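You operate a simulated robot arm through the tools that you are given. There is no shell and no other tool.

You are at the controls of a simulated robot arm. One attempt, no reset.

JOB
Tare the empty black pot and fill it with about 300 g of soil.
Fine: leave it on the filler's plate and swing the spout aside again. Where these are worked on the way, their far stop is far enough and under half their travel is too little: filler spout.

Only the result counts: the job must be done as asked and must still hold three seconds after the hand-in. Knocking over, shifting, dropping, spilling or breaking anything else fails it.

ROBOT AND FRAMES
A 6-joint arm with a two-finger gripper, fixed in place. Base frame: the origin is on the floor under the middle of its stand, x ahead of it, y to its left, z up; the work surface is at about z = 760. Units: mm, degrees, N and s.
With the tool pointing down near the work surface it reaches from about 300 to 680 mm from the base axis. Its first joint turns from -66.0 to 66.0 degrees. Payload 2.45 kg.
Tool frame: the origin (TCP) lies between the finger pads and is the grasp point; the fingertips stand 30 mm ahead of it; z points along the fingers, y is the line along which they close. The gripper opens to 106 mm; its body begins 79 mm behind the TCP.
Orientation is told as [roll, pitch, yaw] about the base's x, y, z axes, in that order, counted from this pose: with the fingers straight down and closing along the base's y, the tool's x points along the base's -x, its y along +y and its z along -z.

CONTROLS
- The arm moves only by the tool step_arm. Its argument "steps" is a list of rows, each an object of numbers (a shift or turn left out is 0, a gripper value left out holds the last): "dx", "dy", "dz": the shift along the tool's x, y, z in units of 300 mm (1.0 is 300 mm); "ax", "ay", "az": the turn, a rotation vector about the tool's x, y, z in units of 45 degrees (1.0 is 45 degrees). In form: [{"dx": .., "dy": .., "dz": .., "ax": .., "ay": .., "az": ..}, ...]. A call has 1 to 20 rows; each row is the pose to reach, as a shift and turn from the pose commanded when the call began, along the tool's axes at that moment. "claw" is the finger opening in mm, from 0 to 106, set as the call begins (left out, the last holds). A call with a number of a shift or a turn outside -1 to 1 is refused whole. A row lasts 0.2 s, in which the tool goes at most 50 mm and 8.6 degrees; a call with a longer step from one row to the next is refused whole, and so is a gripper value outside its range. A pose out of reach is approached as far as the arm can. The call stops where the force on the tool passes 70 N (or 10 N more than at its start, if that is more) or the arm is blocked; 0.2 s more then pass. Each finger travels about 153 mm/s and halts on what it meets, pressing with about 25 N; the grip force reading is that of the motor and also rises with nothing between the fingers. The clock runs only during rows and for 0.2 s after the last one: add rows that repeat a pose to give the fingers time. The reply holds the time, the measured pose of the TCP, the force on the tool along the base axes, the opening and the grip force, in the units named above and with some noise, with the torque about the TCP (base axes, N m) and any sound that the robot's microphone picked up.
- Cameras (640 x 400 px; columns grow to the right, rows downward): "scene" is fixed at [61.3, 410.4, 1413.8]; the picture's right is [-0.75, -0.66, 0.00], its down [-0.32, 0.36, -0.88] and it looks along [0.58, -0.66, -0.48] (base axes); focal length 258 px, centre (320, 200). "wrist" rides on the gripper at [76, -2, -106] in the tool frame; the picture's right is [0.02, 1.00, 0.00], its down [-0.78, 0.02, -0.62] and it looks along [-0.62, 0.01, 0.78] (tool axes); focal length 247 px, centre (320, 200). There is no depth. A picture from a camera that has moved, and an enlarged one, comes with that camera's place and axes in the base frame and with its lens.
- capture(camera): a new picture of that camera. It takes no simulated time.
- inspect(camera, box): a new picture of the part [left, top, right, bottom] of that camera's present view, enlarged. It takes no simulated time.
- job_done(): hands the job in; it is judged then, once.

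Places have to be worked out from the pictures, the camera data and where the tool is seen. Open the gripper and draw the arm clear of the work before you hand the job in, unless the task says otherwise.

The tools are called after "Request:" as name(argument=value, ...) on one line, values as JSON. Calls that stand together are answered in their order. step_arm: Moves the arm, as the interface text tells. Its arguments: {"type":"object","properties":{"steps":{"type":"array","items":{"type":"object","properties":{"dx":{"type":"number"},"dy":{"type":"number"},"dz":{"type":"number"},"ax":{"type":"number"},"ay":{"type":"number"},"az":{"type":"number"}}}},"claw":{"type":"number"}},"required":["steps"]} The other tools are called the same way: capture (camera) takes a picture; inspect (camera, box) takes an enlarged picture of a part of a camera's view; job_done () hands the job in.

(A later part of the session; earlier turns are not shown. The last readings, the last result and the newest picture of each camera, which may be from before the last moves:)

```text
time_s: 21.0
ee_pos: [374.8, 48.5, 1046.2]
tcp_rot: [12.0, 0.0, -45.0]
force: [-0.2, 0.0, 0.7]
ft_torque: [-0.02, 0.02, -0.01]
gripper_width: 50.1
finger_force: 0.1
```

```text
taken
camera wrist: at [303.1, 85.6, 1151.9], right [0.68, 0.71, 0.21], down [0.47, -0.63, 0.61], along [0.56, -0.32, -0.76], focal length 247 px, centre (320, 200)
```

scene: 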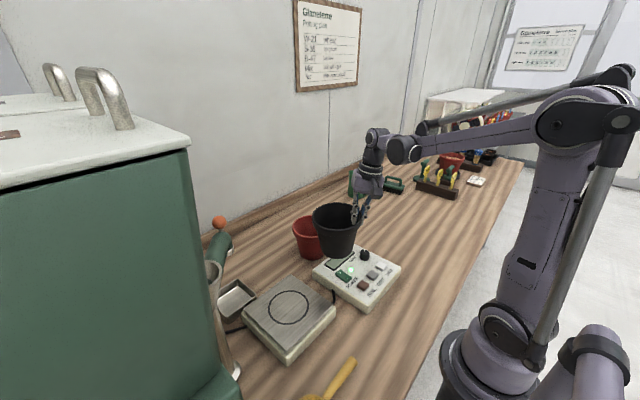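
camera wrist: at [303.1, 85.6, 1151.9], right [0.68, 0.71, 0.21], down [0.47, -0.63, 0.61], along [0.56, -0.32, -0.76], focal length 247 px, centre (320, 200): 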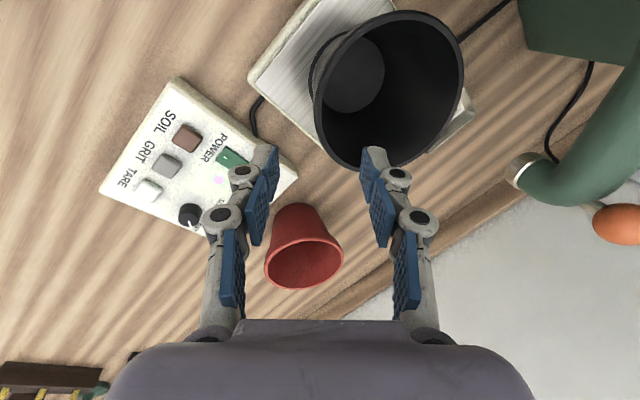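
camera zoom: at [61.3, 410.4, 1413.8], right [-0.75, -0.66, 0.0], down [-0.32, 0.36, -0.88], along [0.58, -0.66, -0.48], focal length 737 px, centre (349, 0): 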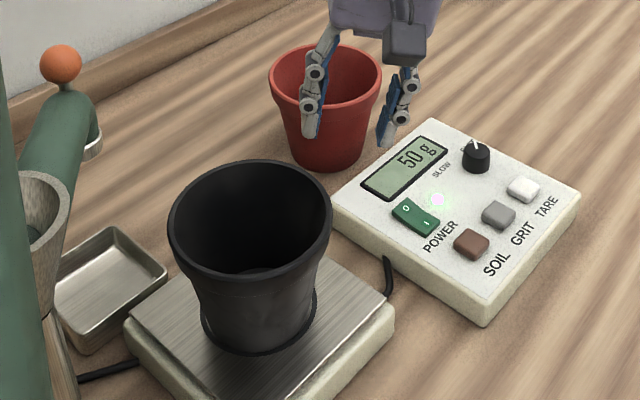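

The pot stands on the circle and reads 50 g. I'm now going above the TARE button with the fingers closed and the tool straight down.

Request:
step_arm(steps=[{"dx": -0.0606, "dy": -0.0951, "dz": 0.0293, "ax": 0.0316, "ay": 0.0131, "az": -0.1246}, {"dx": -0.1213, "dy": -0.1903, "dz": 0.0585, "ax": 0.0632, "ay": 0.0262, "az": -0.2491}, {"dx": -0.1819, "dy": -0.2854, "dz": 0.0878, "ax": 0.0948, "ay": 0.0393, "az": -0.3737}, {"dx": -0.2425, "dy": -0.3805, "dz": 0.117, "ax": 0.1265, "ay": 0.0524, "az": -0.4982}, {"dx": -0.3031, "dy": -0.4756, "dz": 0.1463, "ax": 0.1581, "ay": 0.0654, "az": -0.6228}, {"dx": -0.3638, "dy": -0.5708, "dz": 0.1755, "ax": 0.1897, "ay": 0.0785, "az": -0.7473}, {"dx": -0.4244, "dy": -0.6659, "dz": 0.2048, "ax": 0.2213, "ay": 0.0916, "az": -0.8719}, {"dx": -0.485, "dy": -0.761, "dz": 0.234, "ax": 0.2529, "ay": 0.1047, "az": -0.9964}, {"dx": -0.485, "dy": -0.761, "dz": 0.234, "ax": 0.2529, "ay": 0.1047, "az": -0.9964}], claw=0)

Request:
capture(camera="wrist")

Request:
inspect(camera="scene", box=[290, 180, 450, 320])

```text
time_s: 23.0
ee_pos: [327.1, -203.5, 930.9]
tcp_rot: [0.0, 0.0, 0.0]
force: [0.1, 1.0, -0.2]
ft_torque: [-0.01, 0.0, 0.01]
gripper_width: 0.0
finger_force: 24.7
```

```text
taken
camera wrist: at [250.3, -205.3, 1037.5], right [-0.02, 1.0, 0.0], down [0.78, 0.02, 0.62], along [0.62, 0.01, -0.78], focal length 247 px, centre (320, 200)
```

wrist: 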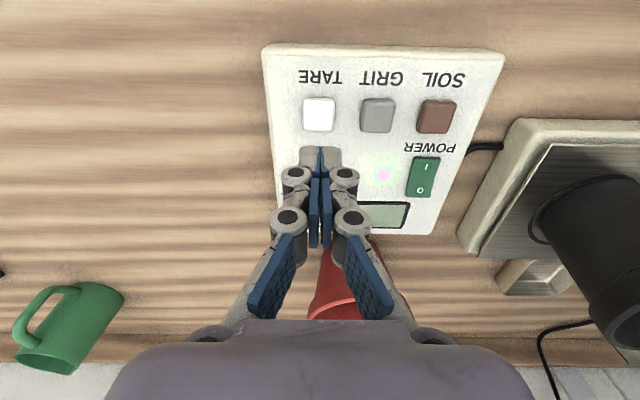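

```text
2.86 times, centred on (370, 250) of scene
camera zoom: at [61.3, 410.3, 1413.8], right [-0.75, -0.66, 0.0], down [-0.32, 0.36, -0.88], along [0.58, -0.66, -0.48], focal length 737 px, centre (177, 57)
```

zoom: 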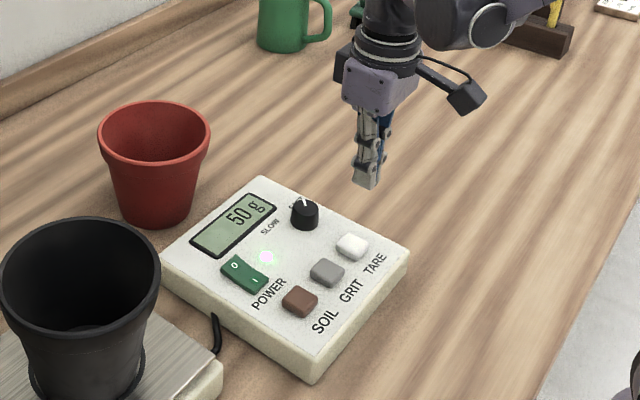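

From here the TARE button is at about (329, -204.5), top z≈812. I'm descending to about 8 mm above it.

Request:
step_arm(steps=[{"dx": -0.007, "dy": -0.0035, "dz": 0.1}, {"dx": -0.007, "dy": -0.0035, "dz": 0.19}, {"dx": -0.007, "dy": -0.0035, "dz": 0.25}, {"dx": -0.007, "dy": -0.0035, "dz": 0.268}, {"dx": -0.007, "dy": -0.0035, "dz": 0.268}])

Request:
capture(camera="wrist")

Request:
inspect(camera="scene", box=[310, 220, 430, 310])

```text
time_s: 24.2
ee_pos: [328.2, -205.4, 851.4]
tcp_rot: [0.0, -0.1, 0.0]
force: [0.3, 0.6, 0.1]
ft_torque: [-0.03, 0.0, 0.0]
gripper_width: 0.1
finger_force: 25.2
```

```text
taken
camera wrist: at [252.2, -206.4, 957.7], right [-0.02, 1.0, 0.0], down [0.78, 0.02, 0.62], along [0.62, 0.01, -0.78], focal length 247 px, centre (320, 200)
```

wrist: 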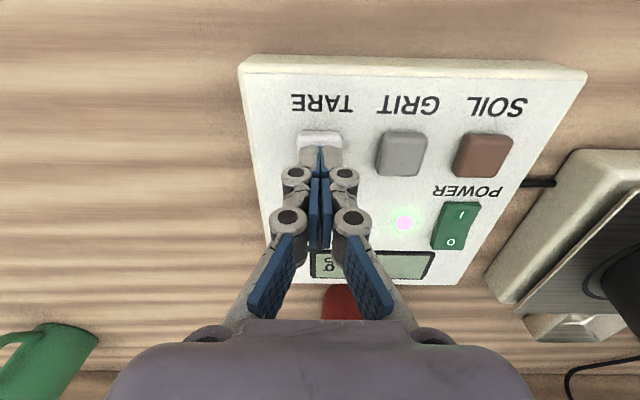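

```text
4.44 times, centred on (370, 265) of scene
camera zoom: at [61.3, 410.4, 1413.8], right [-0.75, -0.66, 0.0], down [-0.32, 0.36, -0.88], along [0.58, -0.66, -0.48], focal length 1147 px, centre (98, -89)
```

zoom: 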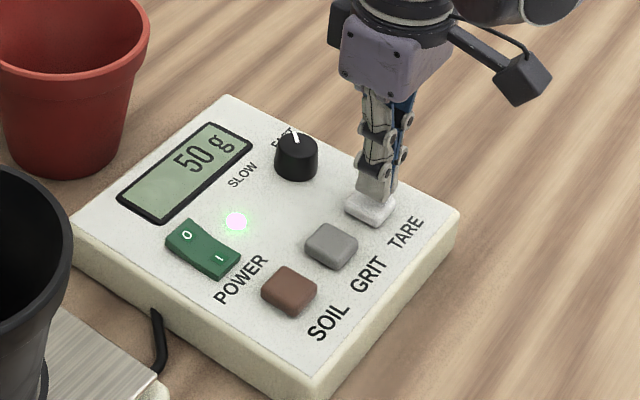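

The closed fingertips are right above the white button. Pressing down in small steps.

Request:
step_arm(steps=[{"dz": 0.01}, {"dz": 0.02}, {"dz": 0.027}, {"dz": 0.033}])

Request:
inspect(camera="scene", box=[310, 220, 430, 310])

```text
time_s: 25.2
ee_pos: [332.1, -206.1, 841.8]
tcp_rot: [0.0, 0.0, 0.0]
force: [-0.5, 0.5, 0.1]
ft_torque: [-0.01, 0.0, -0.02]
gripper_width: 0.0
finger_force: 24.5
```

```text
4.44 times, centred on (370, 265) of scene
camera zoom: at [61.3, 410.4, 1413.8], right [-0.75, -0.66, 0.0], down [-0.32, 0.36, -0.88], along [0.58, -0.66, -0.48], focal length 1147 px, centre (98, -89)
```

zoom: 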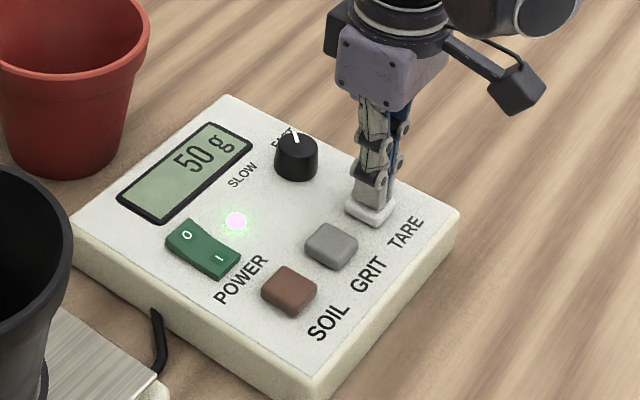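

No contact yet at z=841.8. Going down a little more.

Request:
step_arm(steps=[{"dx": 0.004, "dz": 0.007}, {"dx": 0.004, "dz": 0.013}])

Request:
inspect(camera="scene", box=[310, 220, 430, 310])

```text
time_s: 25.8
ee_pos: [330.7, -204.8, 837.0]
tcp_rot: [0.0, 0.1, 0.0]
force: [0.8, 0.7, 2.5]
ft_torque: [0.02, 0.01, 0.01]
gripper_width: 5.8
finger_force: 29.0
```

```text
4.44 times, centred on (370, 265) of scene
camera zoom: at [61.3, 410.4, 1413.8], right [-0.75, -0.66, 0.0], down [-0.32, 0.36, -0.88], along [0.58, -0.66, -0.48], focal length 1147 px, centre (98, -89)
```

zoom: 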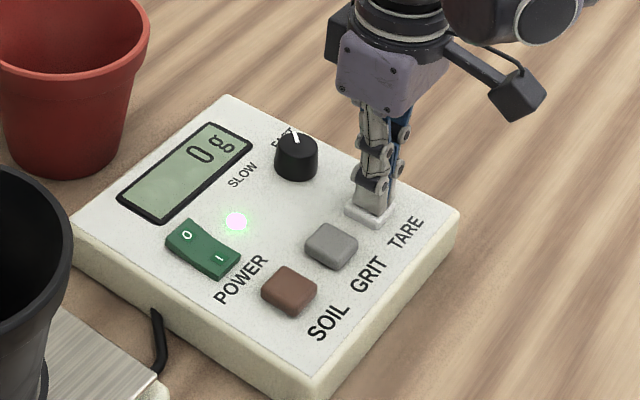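

The display went to 0 g, so the tare was taken at about 2.5 N. Lifting off the button and checking that the zero holds.

Request:
step_arm(steps=[{"dz": -0.02}, {"dz": -0.1}, {"dz": -0.24}, {"dz": -0.38}, {"dz": -0.38}])

Request:
inspect(camera="scene", box=[200, 190, 420, 340])

Request:
capture(camera="wrist")

```text
time_s: 27.0
ee_pos: [328.7, -204.3, 952.4]
tcp_rot: [0.0, 0.0, 0.0]
force: [0.3, 0.2, 0.3]
ft_torque: [-0.05, 0.01, 0.01]
gripper_width: 0.1
finger_force: 28.5
```

```text
2.67 times, centred on (310, 265) of scene
camera zoom: at [61.3, 410.4, 1413.8], right [-0.75, -0.66, 0.0], down [-0.32, 0.36, -0.88], along [0.58, -0.66, -0.48], focal length 688 px, centre (347, 27)
```

zoom: 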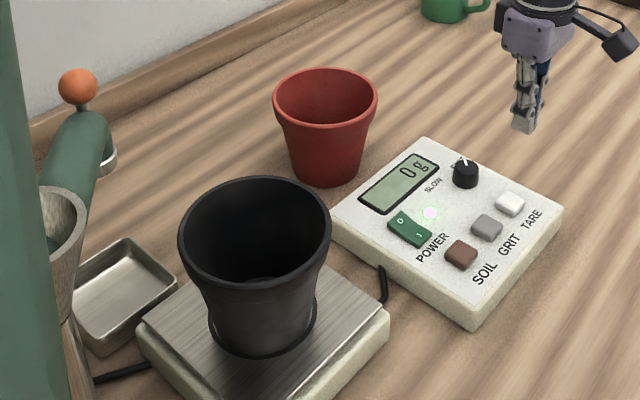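

```text
taken
camera wrist: at [251.5, -206.0, 1059.5], right [-0.02, 1.0, 0.0], down [0.78, 0.02, 0.62], along [0.62, 0.01, -0.78], focal length 247 px, centre (320, 200)
```

wrist: 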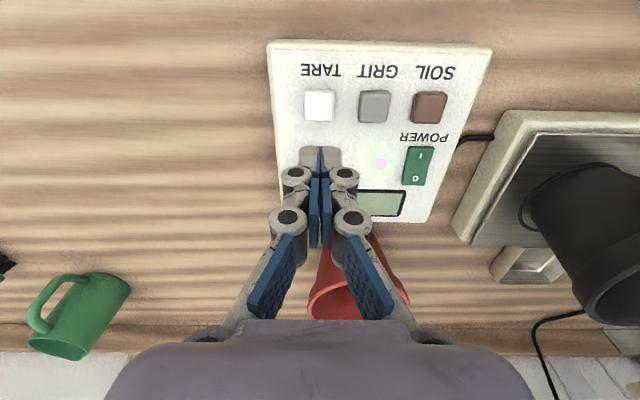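

Zero holds with the pot on the plate. Next is the spout: raising the arm and moving to view its handle from above.

Request:
step_arm(steps=[{"dx": 0.0, "dy": 0.05, "dz": -0.14}, {"dx": -0.01, "dy": 0.13, "dz": -0.27}, {"dx": -0.03, "dy": 0.23, "dz": -0.4}, {"dx": -0.05, "dy": 0.34, "dz": -0.52}, {"dx": -0.07, "dy": 0.46, "dz": -0.63}, {"dx": -0.09, "dy": 0.59, "dz": -0.73}, {"dx": -0.11, "dy": 0.72, "dz": -0.8}, {"dx": -0.125, "dy": 0.84, "dz": -0.85}, {"dx": -0.133, "dy": 0.933, "dz": -0.867}, {"dx": -0.133, "dy": 0.933, "dz": -0.867}])

Request:
capture(camera="wrist")

Request:
capture(camera="scene")

```text
time_s: 29.2
ee_pos: [371.1, 74.2, 1211.1]
tcp_rot: [0.0, 0.0, 0.0]
force: [0.3, 0.3, -0.1]
ft_torque: [0.01, -0.01, 0.04]
gripper_width: 0.0
finger_force: 28.3
```

```text
taken
camera wrist: at [293.9, 72.9, 1318.3], right [-0.02, 1.0, 0.0], down [0.78, 0.02, 0.62], along [0.62, 0.01, -0.78], focal length 247 px, centre (320, 200)
```

wrist: 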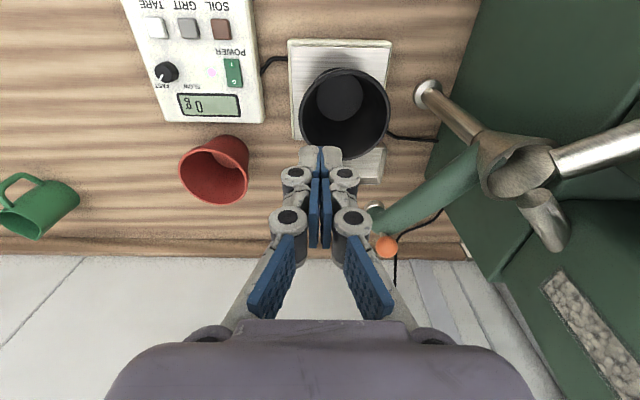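

```text
taken
```

scene: 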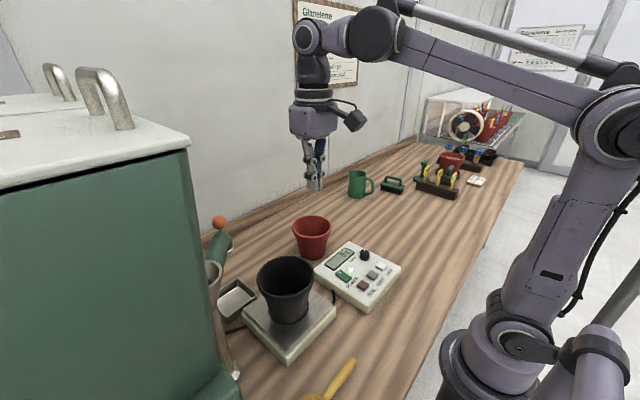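

Zooming on the ball and spout for accurate places.

Request:
inspect(camera="wrist", box=[320, 120, 520, 270])

Request:
inspect(camera="scene", box=[180, 200, 320, 300])

Request:
inspect(camera="wrist", box=[400, 60, 640, 260])

```text
2.67 times, centred on (420, 195) of wrist
camera zoom: at [293.9, 72.9, 1318.3], right [-0.02, 1.0, 0.0], down [0.78, 0.02, 0.62], along [0.62, 0.01, -0.78], focal length 659 px, centre (53, 213)
```

zoom: 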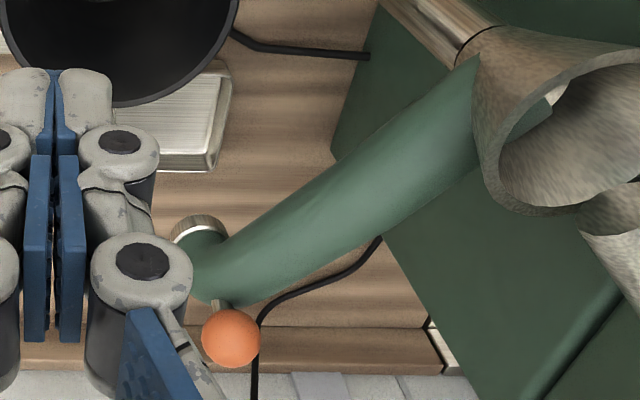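

```text
4.00 times, centred on (250, 250) of scene
camera zoom: at [61.3, 410.4, 1413.8], right [-0.75, -0.66, 0.0], down [-0.32, 0.36, -0.88], along [0.58, -0.66, -0.48], focal length 1032 px, centre (600, 0)
```

zoom: 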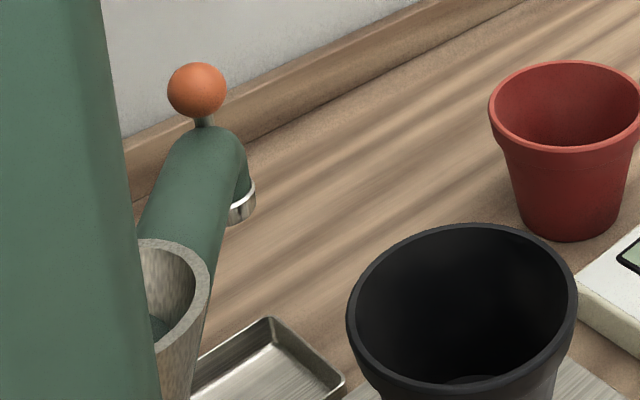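

```text
2.00 times, centred on (520, 160) of wrist
camera zoom: at [293.9, 72.9, 1318.3], right [-0.02, 1.0, 0.0], down [0.78, 0.02, 0.62], along [0.62, 0.01, -0.78], focal length 494 px, centre (-80, 280)
```

zoom: 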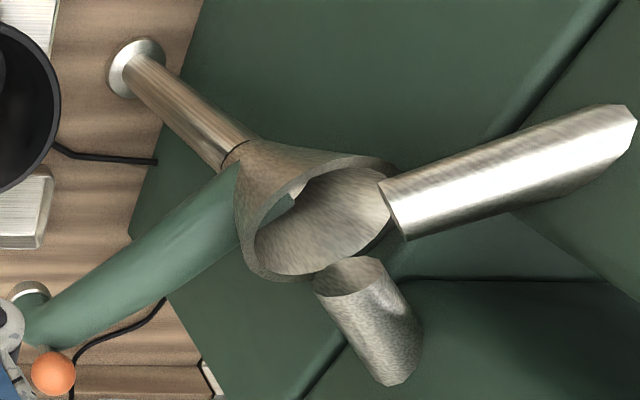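

The ball handle sits at about (583, 180, 1068), 36 mm across, right above the nozzle at (582, 179, 981). The pivot post is at about (440, 305), so the swing radius is about 190. I'll straddle the ball loosely with open fingers lined up along the swing tangent and drag it around the arc. First I go above the ball with yaw about -42°.

Request:
step_arm(steps=[{"dx": -0.1, "dy": 0.05, "dz": 0.034, "az": 0.132}, {"dx": -0.2, "dy": 0.1, "dz": 0.068, "az": 0.264}, {"dx": -0.3, "dy": 0.15, "dz": 0.1, "az": 0.396}, {"dx": -0.4, "dy": 0.2, "dz": 0.135, "az": 0.528}, {"dx": -0.5, "dy": 0.25, "dz": 0.168, "az": 0.66}, {"dx": -0.6, "dy": 0.3, "dz": 0.2, "az": 0.792}, {"dx": -0.706, "dy": 0.353, "dz": 0.22, "az": 0.924}, {"dx": -0.706, "dy": 0.353, "dz": 0.22, "az": 0.924}], claw=64)

Request:
capture(camera="wrist")

Request:
inspect(camera="scene", box=[180, 120, 360, 300])

```text
time_s: 31.0
ee_pos: [575.1, 178.4, 1139.5]
tcp_rot: [0.0, 0.1, -41.7]
force: [-0.5, 0.2, -0.2]
ft_torque: [0.01, 0.01, 0.0]
gripper_width: 63.8
finger_force: 0.1
out of reach, approached as far as the arm can: row 7, 8
```

```text
taken
camera wrist: at [516.3, 228.3, 1246.9], right [0.65, 0.76, 0.0], down [0.6, -0.51, 0.62], along [0.47, -0.4, -0.78], focal length 247 px, centre (320, 200)
```

wrist: 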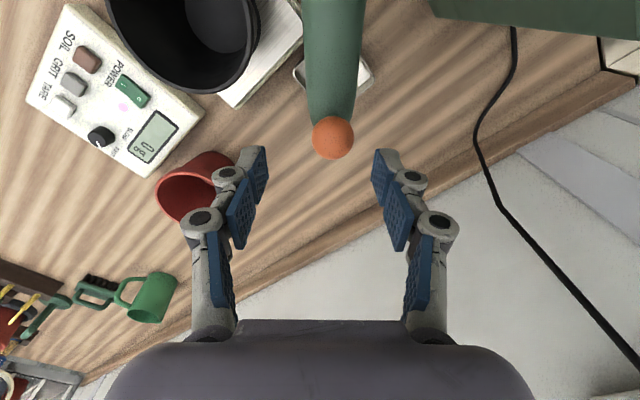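

```text
2.22 times, centred on (270, 210) of scene
camera zoom: at [61.3, 410.4, 1413.8], right [-0.75, -0.66, 0.0], down [-0.32, 0.36, -0.88], along [0.58, -0.66, -0.48], focal length 574 px, centre (431, 178)
```

zoom: 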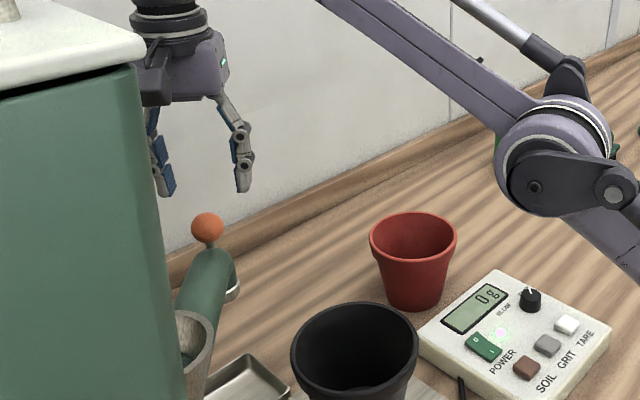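

The ball lies at about (585, 182, 1064), around 9 mm off the finger mid-plane. I'm correcting that and lowering the open fingers around it.

Request:
step_arm(steps=[{"dx": -0.0167, "dy": 0.03, "dz": 0.06}, {"dx": -0.0167, "dy": 0.031, "dz": 0.07}, {"dx": -0.0167, "dy": 0.031, "dz": 0.12}, {"dx": -0.0167, "dy": 0.031, "dz": 0.17}, {"dx": -0.0167, "dy": 0.031, "dz": 0.208}, {"dx": -0.0167, "dy": 0.031, "dz": 0.208}])

Request:
capture(camera="wrist")

Request:
inspect(camera="scene", box=[180, 150, 340, 290])

```text
time_s: 32.4
ee_pos: [585.8, 180.6, 1076.1]
tcp_rot: [-0.1, 0.0, -41.5]
force: [1.1, -0.4, -0.3]
ft_torque: [0.0, 0.0, -0.02]
gripper_width: 64.0
finger_force: 0.0
```

```text
taken
camera wrist: at [526.6, 229.9, 1183.2], right [0.65, 0.76, 0.0], down [0.6, -0.51, 0.62], along [0.47, -0.4, -0.78], focal length 247 px, centre (320, 200)
```

wrist: 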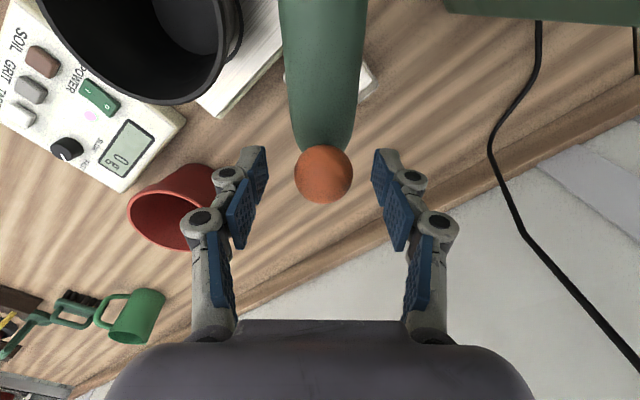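

```text
2.86 times, centred on (260, 220) of scene
camera zoom: at [61.3, 410.4, 1413.8], right [-0.75, -0.66, 0.0], down [-0.32, 0.36, -0.88], along [0.58, -0.66, -0.48], focal length 737 px, centre (491, 143)
```

zoom: 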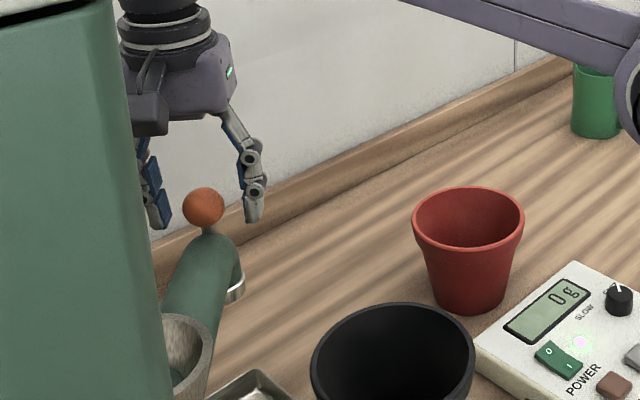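

The fingers straddle the ball cleanly. I'm closing them to a loose 42 mm cage and following the arc for the first 25° to see that the spout moves along.

Request:
step_arm(steps=[{"dx": 0.0}, {"dx": 0.0}, {"dx": 0.0014, "dy": -0.0557, "az": 0.111}, {"dx": 0.0077, "dy": -0.111, "az": 0.222}, {"dx": 0.0188, "dy": -0.1657, "az": 0.333}, {"dx": 0.0346, "dy": -0.2193, "az": 0.444}, {"dx": 0.055, "dy": -0.271, "az": 0.556}, {"dx": 0.055, "dy": -0.271, "az": 0.556}], claw=42)

Request:
capture(camera="wrist")

Request:
inspect(camera="scene", box=[180, 150, 340, 310])

```text
time_s: 34.2
ee_pos: [518.0, 131.7, 1076.5]
tcp_rot: [0.0, 0.0, -66.7]
force: [0.5, -0.9, -0.3]
ft_torque: [0.0, -0.01, 0.01]
gripper_width: 42.1
finger_force: 0.1
```

```text
taken
camera wrist: at [486.4, 201.9, 1183.4], right [0.91, 0.41, 0.0], down [0.32, -0.71, 0.62], along [0.26, -0.57, -0.78], focal length 247 px, centre (320, 200)
```

wrist: 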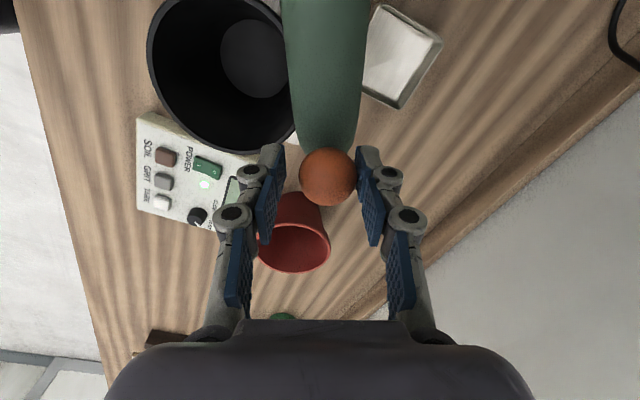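

```text
2.50 times, centred on (260, 230) of scene
camera zoom: at [61.3, 410.4, 1413.8], right [-0.75, -0.66, 0.0], down [-0.32, 0.36, -0.88], along [0.58, -0.66, -0.48], focal length 645 px, centre (470, 125)
```

zoom: 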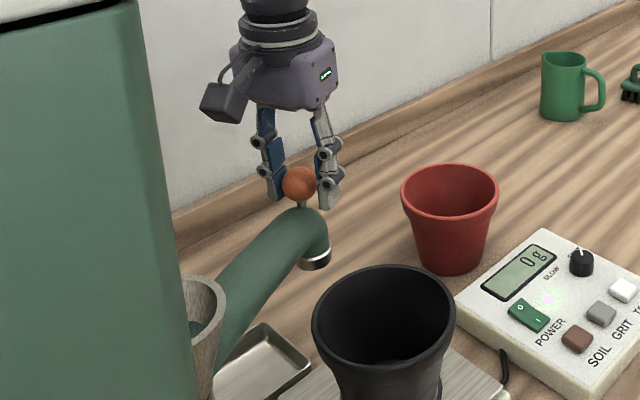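

The spout follows smoothly with almost no force. Continuing the arc another 20°.

Request:
step_arm(steps=[{"dx": 0.0014, "dy": -0.0557, "az": 0.111}, {"dx": 0.0077, "dy": -0.111, "az": 0.222}, {"dx": 0.0188, "dy": -0.1657, "az": 0.333}, {"dx": 0.0346, "dy": -0.2193, "az": 0.444}, {"dx": 0.0346, "dy": -0.2193, "az": 0.444}])

Request:
capture(camera="wrist")

Request:
inspect(camera="scene", box=[200, 170, 360, 330])

```text
time_s: 35.4
ee_pos: [451.9, 114.1, 1076.1]
tcp_rot: [0.0, 0.1, -86.7]
force: [0.0, 0.7, -0.6]
ft_torque: [-0.01, -0.02, 0.01]
gripper_width: 42.3
finger_force: 0.1
```

```text
taken
camera wrist: at [446.4, 190.7, 1183.4], right [1.0, 0.08, 0.0], down [0.06, -0.78, 0.62], along [0.05, -0.62, -0.78], focal length 247 px, centre (320, 200)
```

wrist: 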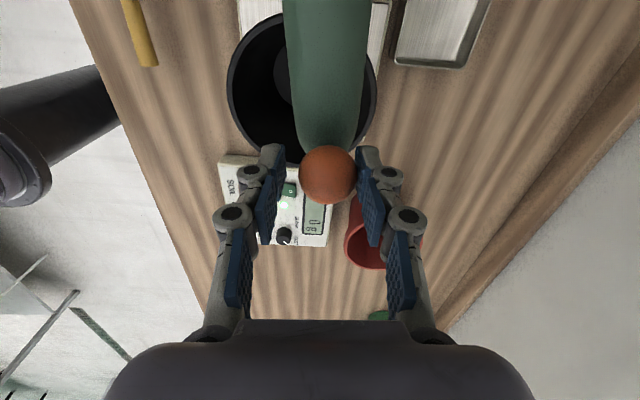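

```text
2.50 times, centred on (280, 250) of scene
camera zoom: at [61.3, 410.4, 1413.8], right [-0.75, -0.66, 0.0], down [-0.32, 0.36, -0.88], along [0.58, -0.66, -0.48], focal length 645 px, centre (420, 75)
```

zoom: 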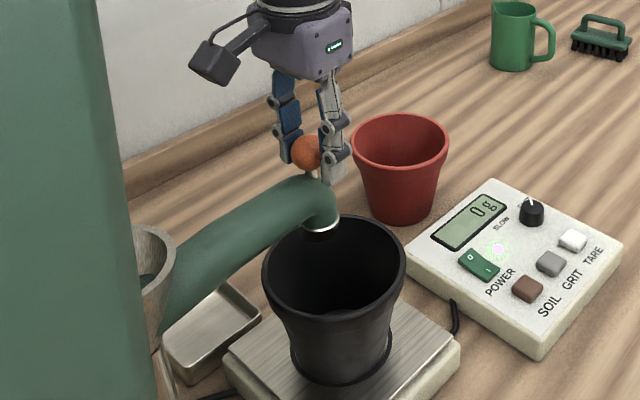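

The nozzle is over the pot but not yet centred. I'm continuing a few more degrees toward the far stop, watching the force.

Request:
step_arm(steps=[{"dx": 0.0002, "dy": -0.0223, "az": 0.0444}, {"dx": 0.0008, "dy": -0.0446, "az": 0.0889}, {"dx": 0.0023, "dy": -0.0669, "az": 0.1333}, {"dx": 0.0023, "dy": -0.0669, "az": 0.1333}])

Request:
capture(camera="wrist")

Request:
inspect(camera="scene", box=[200, 170, 360, 330])

```text
time_s: 36.4
ee_pos: [434.5, 115.0, 1077.6]
tcp_rot: [0.1, -0.1, -92.6]
force: [4.5, 2.3, -0.8]
ft_torque: [0.05, -0.05, 0.02]
gripper_width: 45.2
finger_force: 2.4
```

```text
taken
camera wrist: at [435.5, 190.4, 1184.2], right [1.0, -0.02, 0.0], down [-0.02, -0.78, 0.62], along [-0.01, -0.62, -0.78], focal length 247 px, centre (320, 200)
```

wrist: 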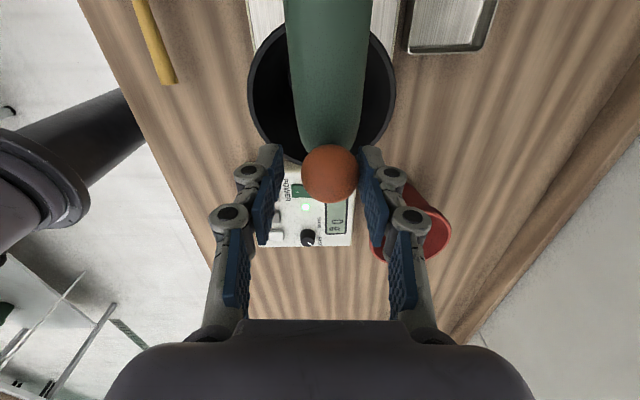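

```text
2.50 times, centred on (280, 250) of scene
camera zoom: at [61.4, 410.4, 1413.8], right [-0.75, -0.66, 0.0], down [-0.32, 0.36, -0.88], along [0.58, -0.66, -0.48], focal length 645 px, centre (420, 75)
```

zoom: 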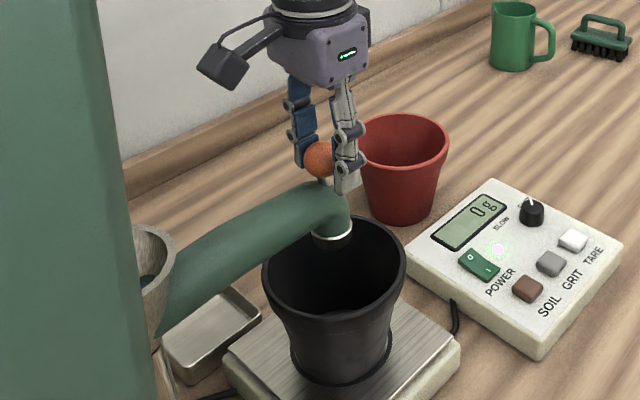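

The ball met its far stop (force 4.5 N, finger pushed back), with the nozzle above the pot. I'm easing off and lifting straight up off the ball.

Request:
step_arm(steps=[{"dy": 0.01}, {"dy": 0.018}, {"dy": 0.018, "dz": -0.05}, {"dy": 0.018, "dz": -0.13}, {"dy": 0.018, "dz": -0.25}, {"dy": 0.018, "dz": -0.3}, {"dy": 0.018, "dz": -0.3}])

Request:
capture(camera="wrist")

Request:
inspect(camera="scene", box=[200, 170, 360, 330])

```text
time_s: 38.0
ee_pos: [440.4, 112.1, 1169.1]
tcp_rot: [0.1, 0.0, -92.6]
force: [0.4, 0.2, 0.6]
ft_torque: [-0.01, -0.03, 0.01]
gripper_width: 42.0
finger_force: 0.1
```

```text
taken
camera wrist: at [440.6, 188.6, 1274.8], right [1.0, -0.02, 0.0], down [-0.02, -0.78, 0.62], along [-0.01, -0.62, -0.78], focal length 247 px, centre (320, 200)
```

wrist: 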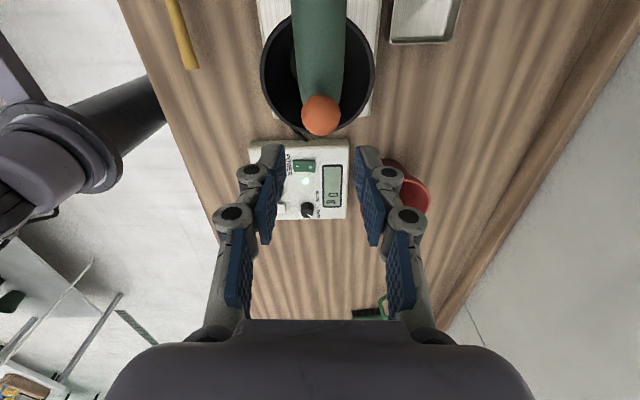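

```text
2.50 times, centred on (280, 250) of scene
camera zoom: at [61.3, 410.4, 1413.8], right [-0.75, -0.66, 0.0], down [-0.32, 0.36, -0.88], along [0.58, -0.66, -0.48], focal length 645 px, centre (420, 75)
```

zoom: 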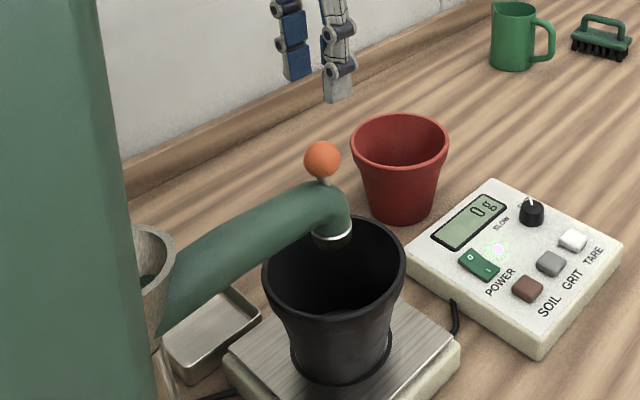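

The spout stays over the pot, with the nozzle at about (439, 114) against the pot centre of about (435, 109). I'm heading to the SOIL button and turning the tool back to yaw 0 in two moves.

Request:
step_arm(steps=[{"dx": -0.057, "dy": -0.031, "az": -0.167}, {"dx": -0.114, "dy": -0.062, "az": -0.333}, {"dx": -0.171, "dy": -0.093, "az": -0.5}, {"dx": -0.228, "dy": -0.124, "az": -0.667}, {"dx": -0.285, "dy": -0.155, "az": -0.833}, {"dx": -0.342, "dy": -0.185, "az": -1.0}, {"dx": -0.342, "dy": -0.185, "az": -1.0}], claw=0)

Request:
step_arm(steps=[{"dx": -0.0195, "dy": -0.0466, "dz": 0.1, "az": -0.125}, {"dx": -0.039, "dy": -0.0933, "dz": 0.2, "az": -0.25}, {"dx": -0.0585, "dy": -0.14, "dz": 0.3, "az": -0.375}, {"dx": -0.078, "dy": -0.1865, "dz": 0.4, "az": -0.5}, {"dx": -0.0975, "dy": -0.233, "dz": 0.5, "az": -0.625}, {"dx": -0.117, "dy": -0.28, "dz": 0.6, "az": -0.75}, {"dx": -0.1365, "dy": -0.3265, "dz": 0.7, "az": -0.875}, {"dx": -0.156, "dy": -0.373, "dz": 0.797, "az": -1.0}, {"dx": -0.156, "dy": -0.373, "dz": 0.797, "az": -1.0}])

Request:
capture(camera="wrist")

Request:
inspect(camera="scene", box=[230, 180, 430, 330])

```text
time_s: 39.6
ee_pos: [379.5, 12.5, 1166.8]
tcp_rot: [0.0, 0.0, -47.4]
force: [-0.1, 0.1, -0.3]
ft_torque: [0.01, 0.04, 0.0]
gripper_width: 0.2
finger_force: 24.6
```

```text
time_s: 41.6
ee_pos: [329.0, -95.4, 929.2]
tcp_rot: [0.0, 0.0, -2.5]
force: [-0.7, -0.5, -0.5]
ft_torque: [-0.01, 0.01, -0.02]
gripper_width: 0.0
finger_force: 25.4
```

```text
taken
camera wrist: at [251.7, -93.5, 1036.4], right [0.02, 1.0, 0.0], down [0.78, -0.02, 0.62], along [0.62, -0.01, -0.78], focal length 247 px, centre (320, 200)
```

wrist: 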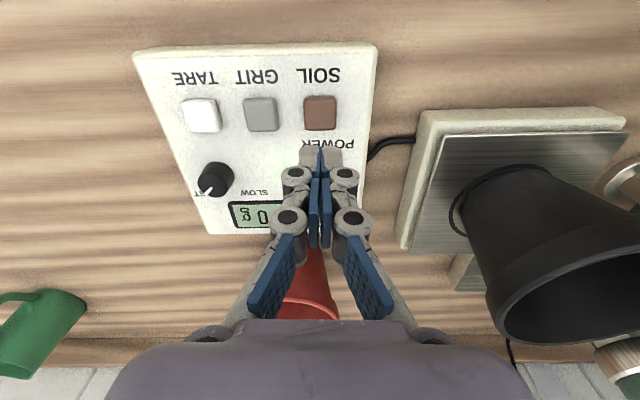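

```text
2.67 times, centred on (330, 255) of scene
camera zoom: at [61.3, 410.3, 1413.8], right [-0.75, -0.66, 0.0], down [-0.32, 0.36, -0.88], along [0.58, -0.66, -0.48], focal length 688 px, centre (293, 53)
```

zoom: 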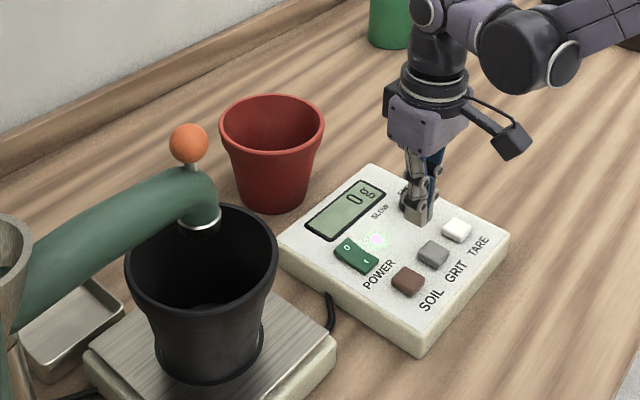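

The brown SOIL button is at about (328, -95.5), directly below the fingertips. Descending to just above it.

Request:
step_arm(steps=[{"dz": 0.1}, {"dz": 0.19}, {"dz": 0.25}, {"dz": 0.272}, {"dz": 0.272}])

Request:
capture(camera="wrist")

Request:
inspect(camera="scene", box=[230, 210, 410, 330])

```text
time_s: 42.8
ee_pos: [327.9, -94.4, 847.9]
tcp_rot: [-0.1, 0.0, -2.7]
force: [-0.1, 0.6, 0.3]
ft_torque: [0.04, -0.03, 0.0]
gripper_width: 0.0
finger_force: 25.1
```

```text
taken
camera wrist: at [250.4, -93.2, 955.3], right [0.02, 1.0, 0.0], down [0.78, -0.02, 0.62], along [0.62, -0.02, -0.78], focal length 247 px, centre (320, 200)
```

wrist: 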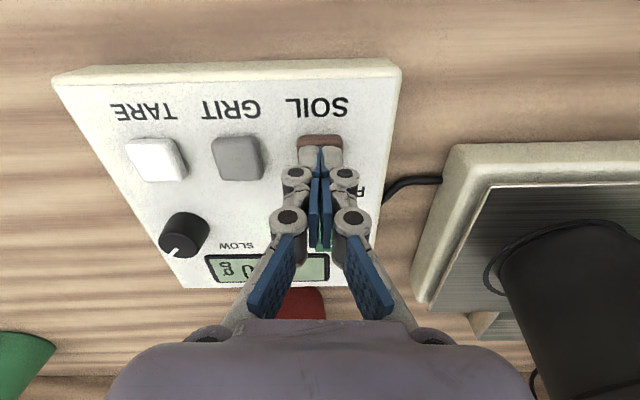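

```text
3.33 times, centred on (320, 270) of scene
camera zoom: at [61.3, 410.4, 1413.8], right [-0.75, -0.66, 0.0], down [-0.32, 0.36, -0.88], along [0.58, -0.66, -0.48], focal length 860 px, centre (320, -33)
```

zoom: 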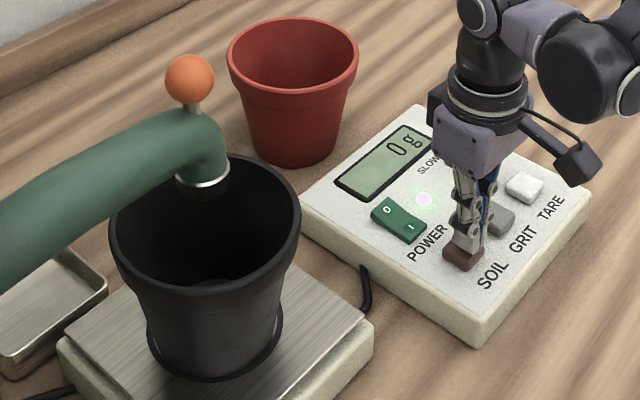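

Display readable at 0 g. Now pressing SOIL down to the depth at which TARE actuated.

Request:
step_arm(steps=[{"dz": 0.021}, {"dz": 0.037}])

Request:
inspect(camera="scene", box=[230, 210, 410, 330])

```text
time_s: 43.4
ee_pos: [327.1, -96.0, 838.0]
tcp_rot: [-0.1, 0.1, -2.7]
force: [0.9, 1.0, 1.7]
ft_torque: [0.02, -0.02, -0.01]
gripper_width: 5.8
finger_force: 28.6
```

```text
3.33 times, centred on (320, 270) of scene
camera zoom: at [61.3, 410.4, 1413.8], right [-0.75, -0.66, 0.0], down [-0.32, 0.36, -0.88], along [0.58, -0.66, -0.48], focal length 860 px, centre (320, -33)
```

zoom: 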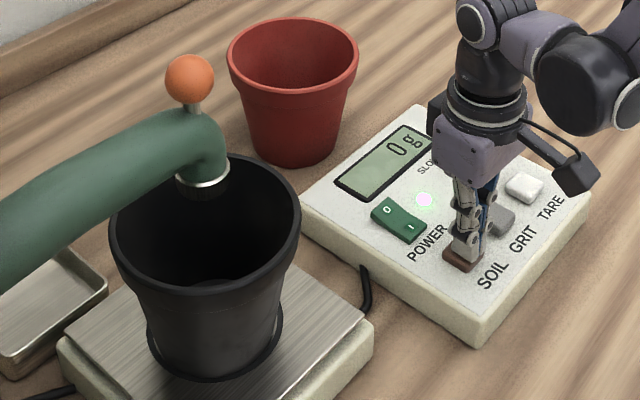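

The button is touched (1.7 N) and the display still shows 0 g. Pressing 1.5 mm deeper and waiting briefly.

Request:
step_arm(steps=[{"dz": 0.005}])

Request:
inspect(camera="scene", box=[230, 210, 410, 330])

```text
time_s: 43.8
ee_pos: [327.8, -96.0, 835.9]
tcp_rot: [0.0, 0.0, -2.6]
force: [-1.2, -0.1, 2.8]
ft_torque: [-0.01, 0.02, 0.0]
gripper_width: 5.8
finger_force: 28.5
heard: click
```

```text
3.33 times, centred on (320, 270) of scene
camera zoom: at [61.2, 410.3, 1413.8], right [-0.75, -0.66, 0.0], down [-0.32, 0.36, -0.88], along [0.58, -0.66, -0.48], focal length 860 px, centre (320, -33)
```

zoom: 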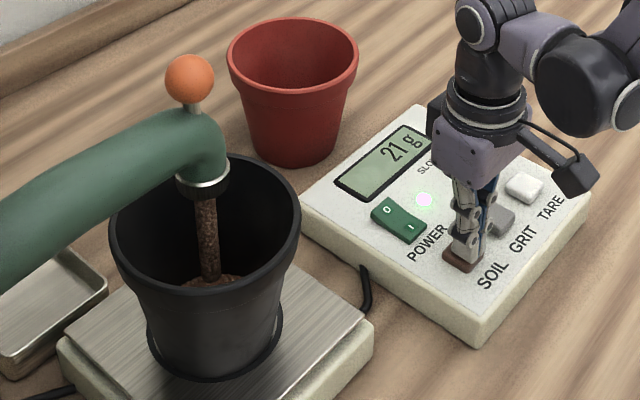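

A click, and soil flows (21 g). I'm releasing now to learn whether it flows only while pressed.

Request:
step_arm(steps=[{"dz": -0.025}])

Request:
inspect(camera="scene", box=[230, 210, 410, 330])

```text
time_s: 44.2
ee_pos: [328.0, -96.7, 843.0]
tcp_rot: [0.0, -0.1, -2.6]
force: [0.0, 0.4, -0.6]
ft_torque: [0.03, 0.0, -0.01]
gripper_width: 0.1
finger_force: 28.6
```

```text
3.33 times, centred on (320, 270) of scene
camera zoom: at [61.3, 410.4, 1413.8], right [-0.75, -0.66, 0.0], down [-0.32, 0.36, -0.88], along [0.58, -0.66, -0.48], focal length 860 px, centre (320, -33)
```

zoom: 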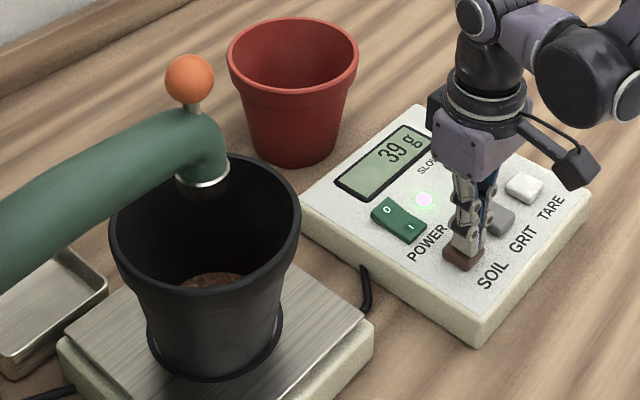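

Flow stops on release (39 g), so it runs only while pressed. Pressing again and holding, watching the display.

Request:
step_arm(steps=[{"dz": 0.026}, {"dz": 0.026}, {"dz": 0.026}, {"dz": 0.026}])

Request:
inspect(camera="scene", box=[230, 210, 410, 330])

```text
time_s: 45.2
ee_pos: [327.7, -96.0, 834.0]
tcp_rot: [0.0, 0.0, -2.6]
force: [0.5, -0.8, 2.5]
ft_torque: [-0.03, -0.02, 0.03]
gripper_width: 6.0
finger_force: 28.6
heard: click
```

```text
3.33 times, centred on (320, 270) of scene
camera zoom: at [61.3, 410.3, 1413.8], right [-0.75, -0.66, 0.0], down [-0.32, 0.36, -0.88], along [0.58, -0.66, -0.48], focal length 860 px, centre (320, -33)
```

zoom: 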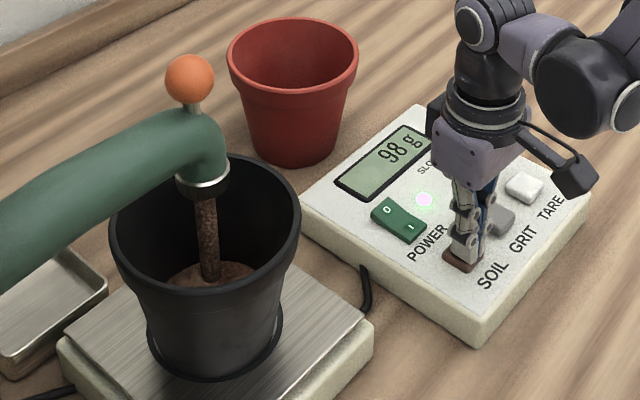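

98 g while pressed. Holding another 0.8 s.

Request:
step_arm(steps=[{"dz": 0.0}, {"dz": 0.0}, {"dz": 0.0}])

Request:
inspect(camera="scene", box=[230, 210, 410, 330])

```text
time_s: 46.0
ee_pos: [327.3, -95.6, 834.4]
tcp_rot: [0.1, 0.0, -2.6]
force: [0.1, -0.5, 2.9]
ft_torque: [0.02, -0.03, 0.01]
gripper_width: 5.9
finger_force: 28.5
```

```text
3.33 times, centred on (320, 270) of scene
camera zoom: at [61.3, 410.4, 1413.8], right [-0.75, -0.66, 0.0], down [-0.32, 0.36, -0.88], along [0.58, -0.66, -0.48], focal length 860 px, centre (320, -33)
```

zoom: 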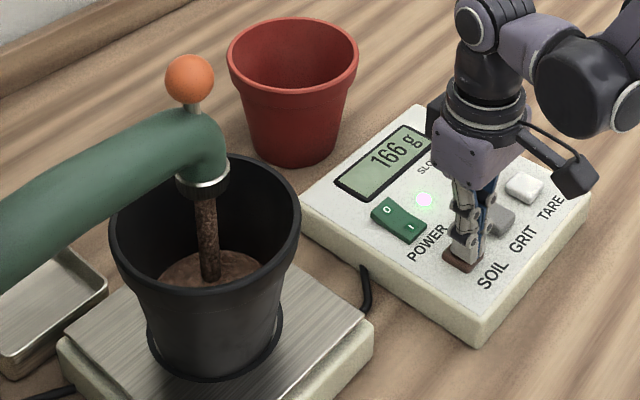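

166 g, a rate of about 85 g/s; releasing adds about 18 g. Holding another 0.8 s.

Request:
step_arm(steps=[{"dz": 0.0}, {"dz": 0.0}, {"dz": 0.0}])

Request:
inspect(camera="scene", box=[230, 210, 410, 330])

```text
time_s: 46.8
ee_pos: [328.9, -95.8, 835.2]
tcp_rot: [0.0, 0.0, -2.7]
force: [0.1, 0.6, 3.3]
ft_torque: [-0.03, -0.01, 0.02]
gripper_width: 6.1
finger_force: 29.5
```

```text
3.33 times, centred on (320, 270) of scene
camera zoom: at [61.2, 410.4, 1413.8], right [-0.75, -0.66, 0.0], down [-0.32, 0.36, -0.88], along [0.58, -0.66, -0.48], focal length 860 px, centre (320, -33)
```

zoom: 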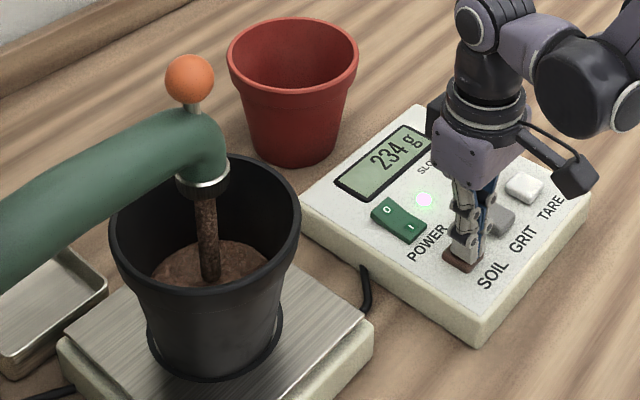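

234 g. I'm holding 0.6 s more and then releasing quickly, which should end near 300 g.

Request:
step_arm(steps=[{"dz": 0.0}, {"dz": 0.0}, {"dz": 0.0}, {"dz": -0.06}])

Request:
inspect(camera="scene", box=[230, 210, 410, 330])

```text
time_s: 47.8
ee_pos: [326.3, -97.1, 853.7]
tcp_rot: [0.0, 0.1, -2.6]
force: [0.2, -0.4, -0.2]
ft_torque: [-0.01, 0.0, -0.03]
gripper_width: 0.0
finger_force: 28.6
```

```text
3.33 times, centred on (320, 270) of scene
camera zoom: at [61.3, 410.4, 1413.8], right [-0.75, -0.66, 0.0], down [-0.32, 0.36, -0.88], along [0.58, -0.66, -0.48], focal length 860 px, centre (320, -33)
```

zoom: 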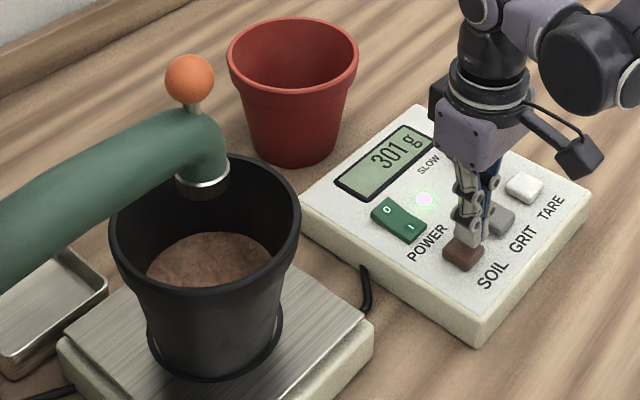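

The display reads 301 g and the flow has stopped. I'm lifting off and returning to above the ball handle to swing the spout back.

Request:
step_arm(steps=[{"dz": -0.1}, {"dz": -0.25}, {"dx": -0.0224, "dy": 0.0524, "dz": -0.357, "az": 0.143}, {"dx": -0.0449, "dy": 0.1049, "dz": -0.464, "az": 0.286}, {"dx": -0.0673, "dy": 0.1573, "dz": -0.571, "az": 0.429}, {"dx": -0.0897, "dy": 0.2097, "dz": -0.679, "az": 0.571}, {"dx": -0.1121, "dy": 0.2621, "dz": -0.786, "az": 0.714}, {"dx": -0.1346, "dy": 0.3146, "dz": -0.893, "az": 0.857}, {"dx": -0.157, "dy": 0.367, "dz": -1.0, "az": 1.0}, {"dx": -0.157, "dy": 0.367, "dz": -1.0, "az": 1.0}], claw=0)

Request:
inspect(camera="scene", box=[200, 150, 420, 330])

```text
time_s: 50.0
ee_pos: [379.4, 12.6, 1151.7]
tcp_rot: [0.0, 0.0, -47.7]
force: [0.4, -0.3, -0.1]
ft_torque: [-0.01, 0.03, 0.01]
gripper_width: 0.0
finger_force: 28.7
```

```text
2.22 times, centred on (310, 240) of scene
camera zoom: at [61.3, 410.4, 1413.8], right [-0.75, -0.66, 0.0], down [-0.32, 0.36, -0.88], along [0.58, -0.66, -0.48], focal length 574 px, centre (342, 111)
```

zoom: 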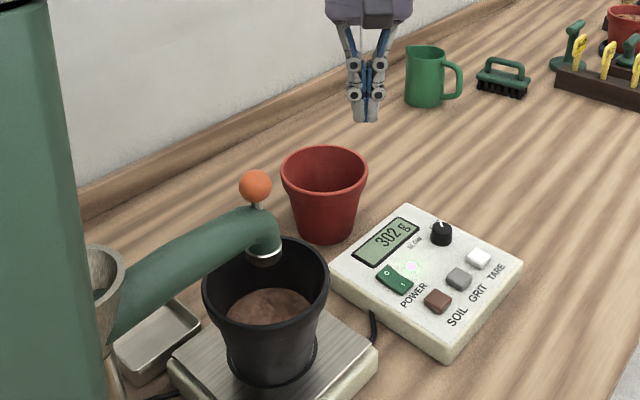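

Settled at 302 g. Now moving above the ball with the fingers open and yaw about -92°.

Request:
step_arm(steps=[{"dx": 0.016, "dy": 0.054, "dz": -0.02, "az": 0.143}, {"dx": 0.033, "dy": 0.107, "dz": -0.04, "az": 0.286}, {"dx": 0.049, "dy": 0.161, "dz": -0.05, "az": 0.429}, {"dx": 0.065, "dy": 0.214, "dz": -0.05, "az": 0.571}, {"dx": 0.081, "dy": 0.268, "dz": -0.05, "az": 0.714}, {"dx": 0.098, "dy": 0.321, "dz": -0.05, "az": 0.857}, {"dx": 0.114, "dy": 0.375, "dz": -0.05, "az": 1.0}, {"dx": 0.114, "dy": 0.375, "dz": -0.05, "az": 1.0}], claw=60)

Request:
capture(camera="wrist")

Request:
inspect(camera="scene", box=[200, 130, 380, 310])

```text
time_s: 51.8
ee_pos: [439.5, 113.0, 1166.1]
tcp_rot: [0.0, 0.0, -92.7]
force: [0.1, 0.6, 0.4]
ft_torque: [0.0, 0.04, 0.01]
gripper_width: 59.8
finger_force: 0.1
```

```text
taken
camera wrist: at [441.6, 189.1, 1272.4], right [1.0, -0.03, 0.0], down [-0.02, -0.78, 0.62], along [-0.02, -0.62, -0.78], focal length 247 px, centre (320, 200)
```

wrist: 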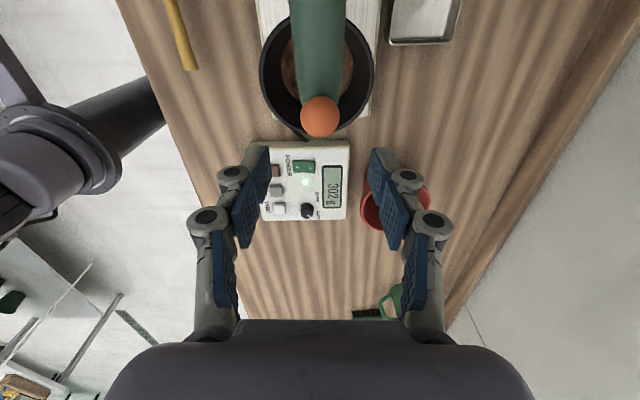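

```text
2.22 times, centred on (290, 220) of scene
camera zoom: at [61.3, 410.4, 1413.8], right [-0.75, -0.66, 0.0], down [-0.32, 0.36, -0.88], along [0.58, -0.66, -0.48], focal length 574 px, centre (387, 156)
```

zoom: 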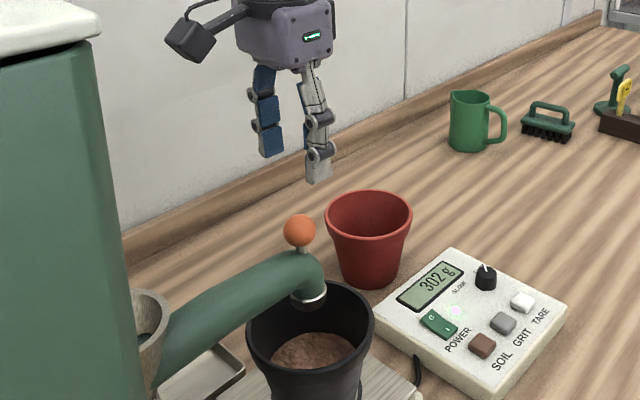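

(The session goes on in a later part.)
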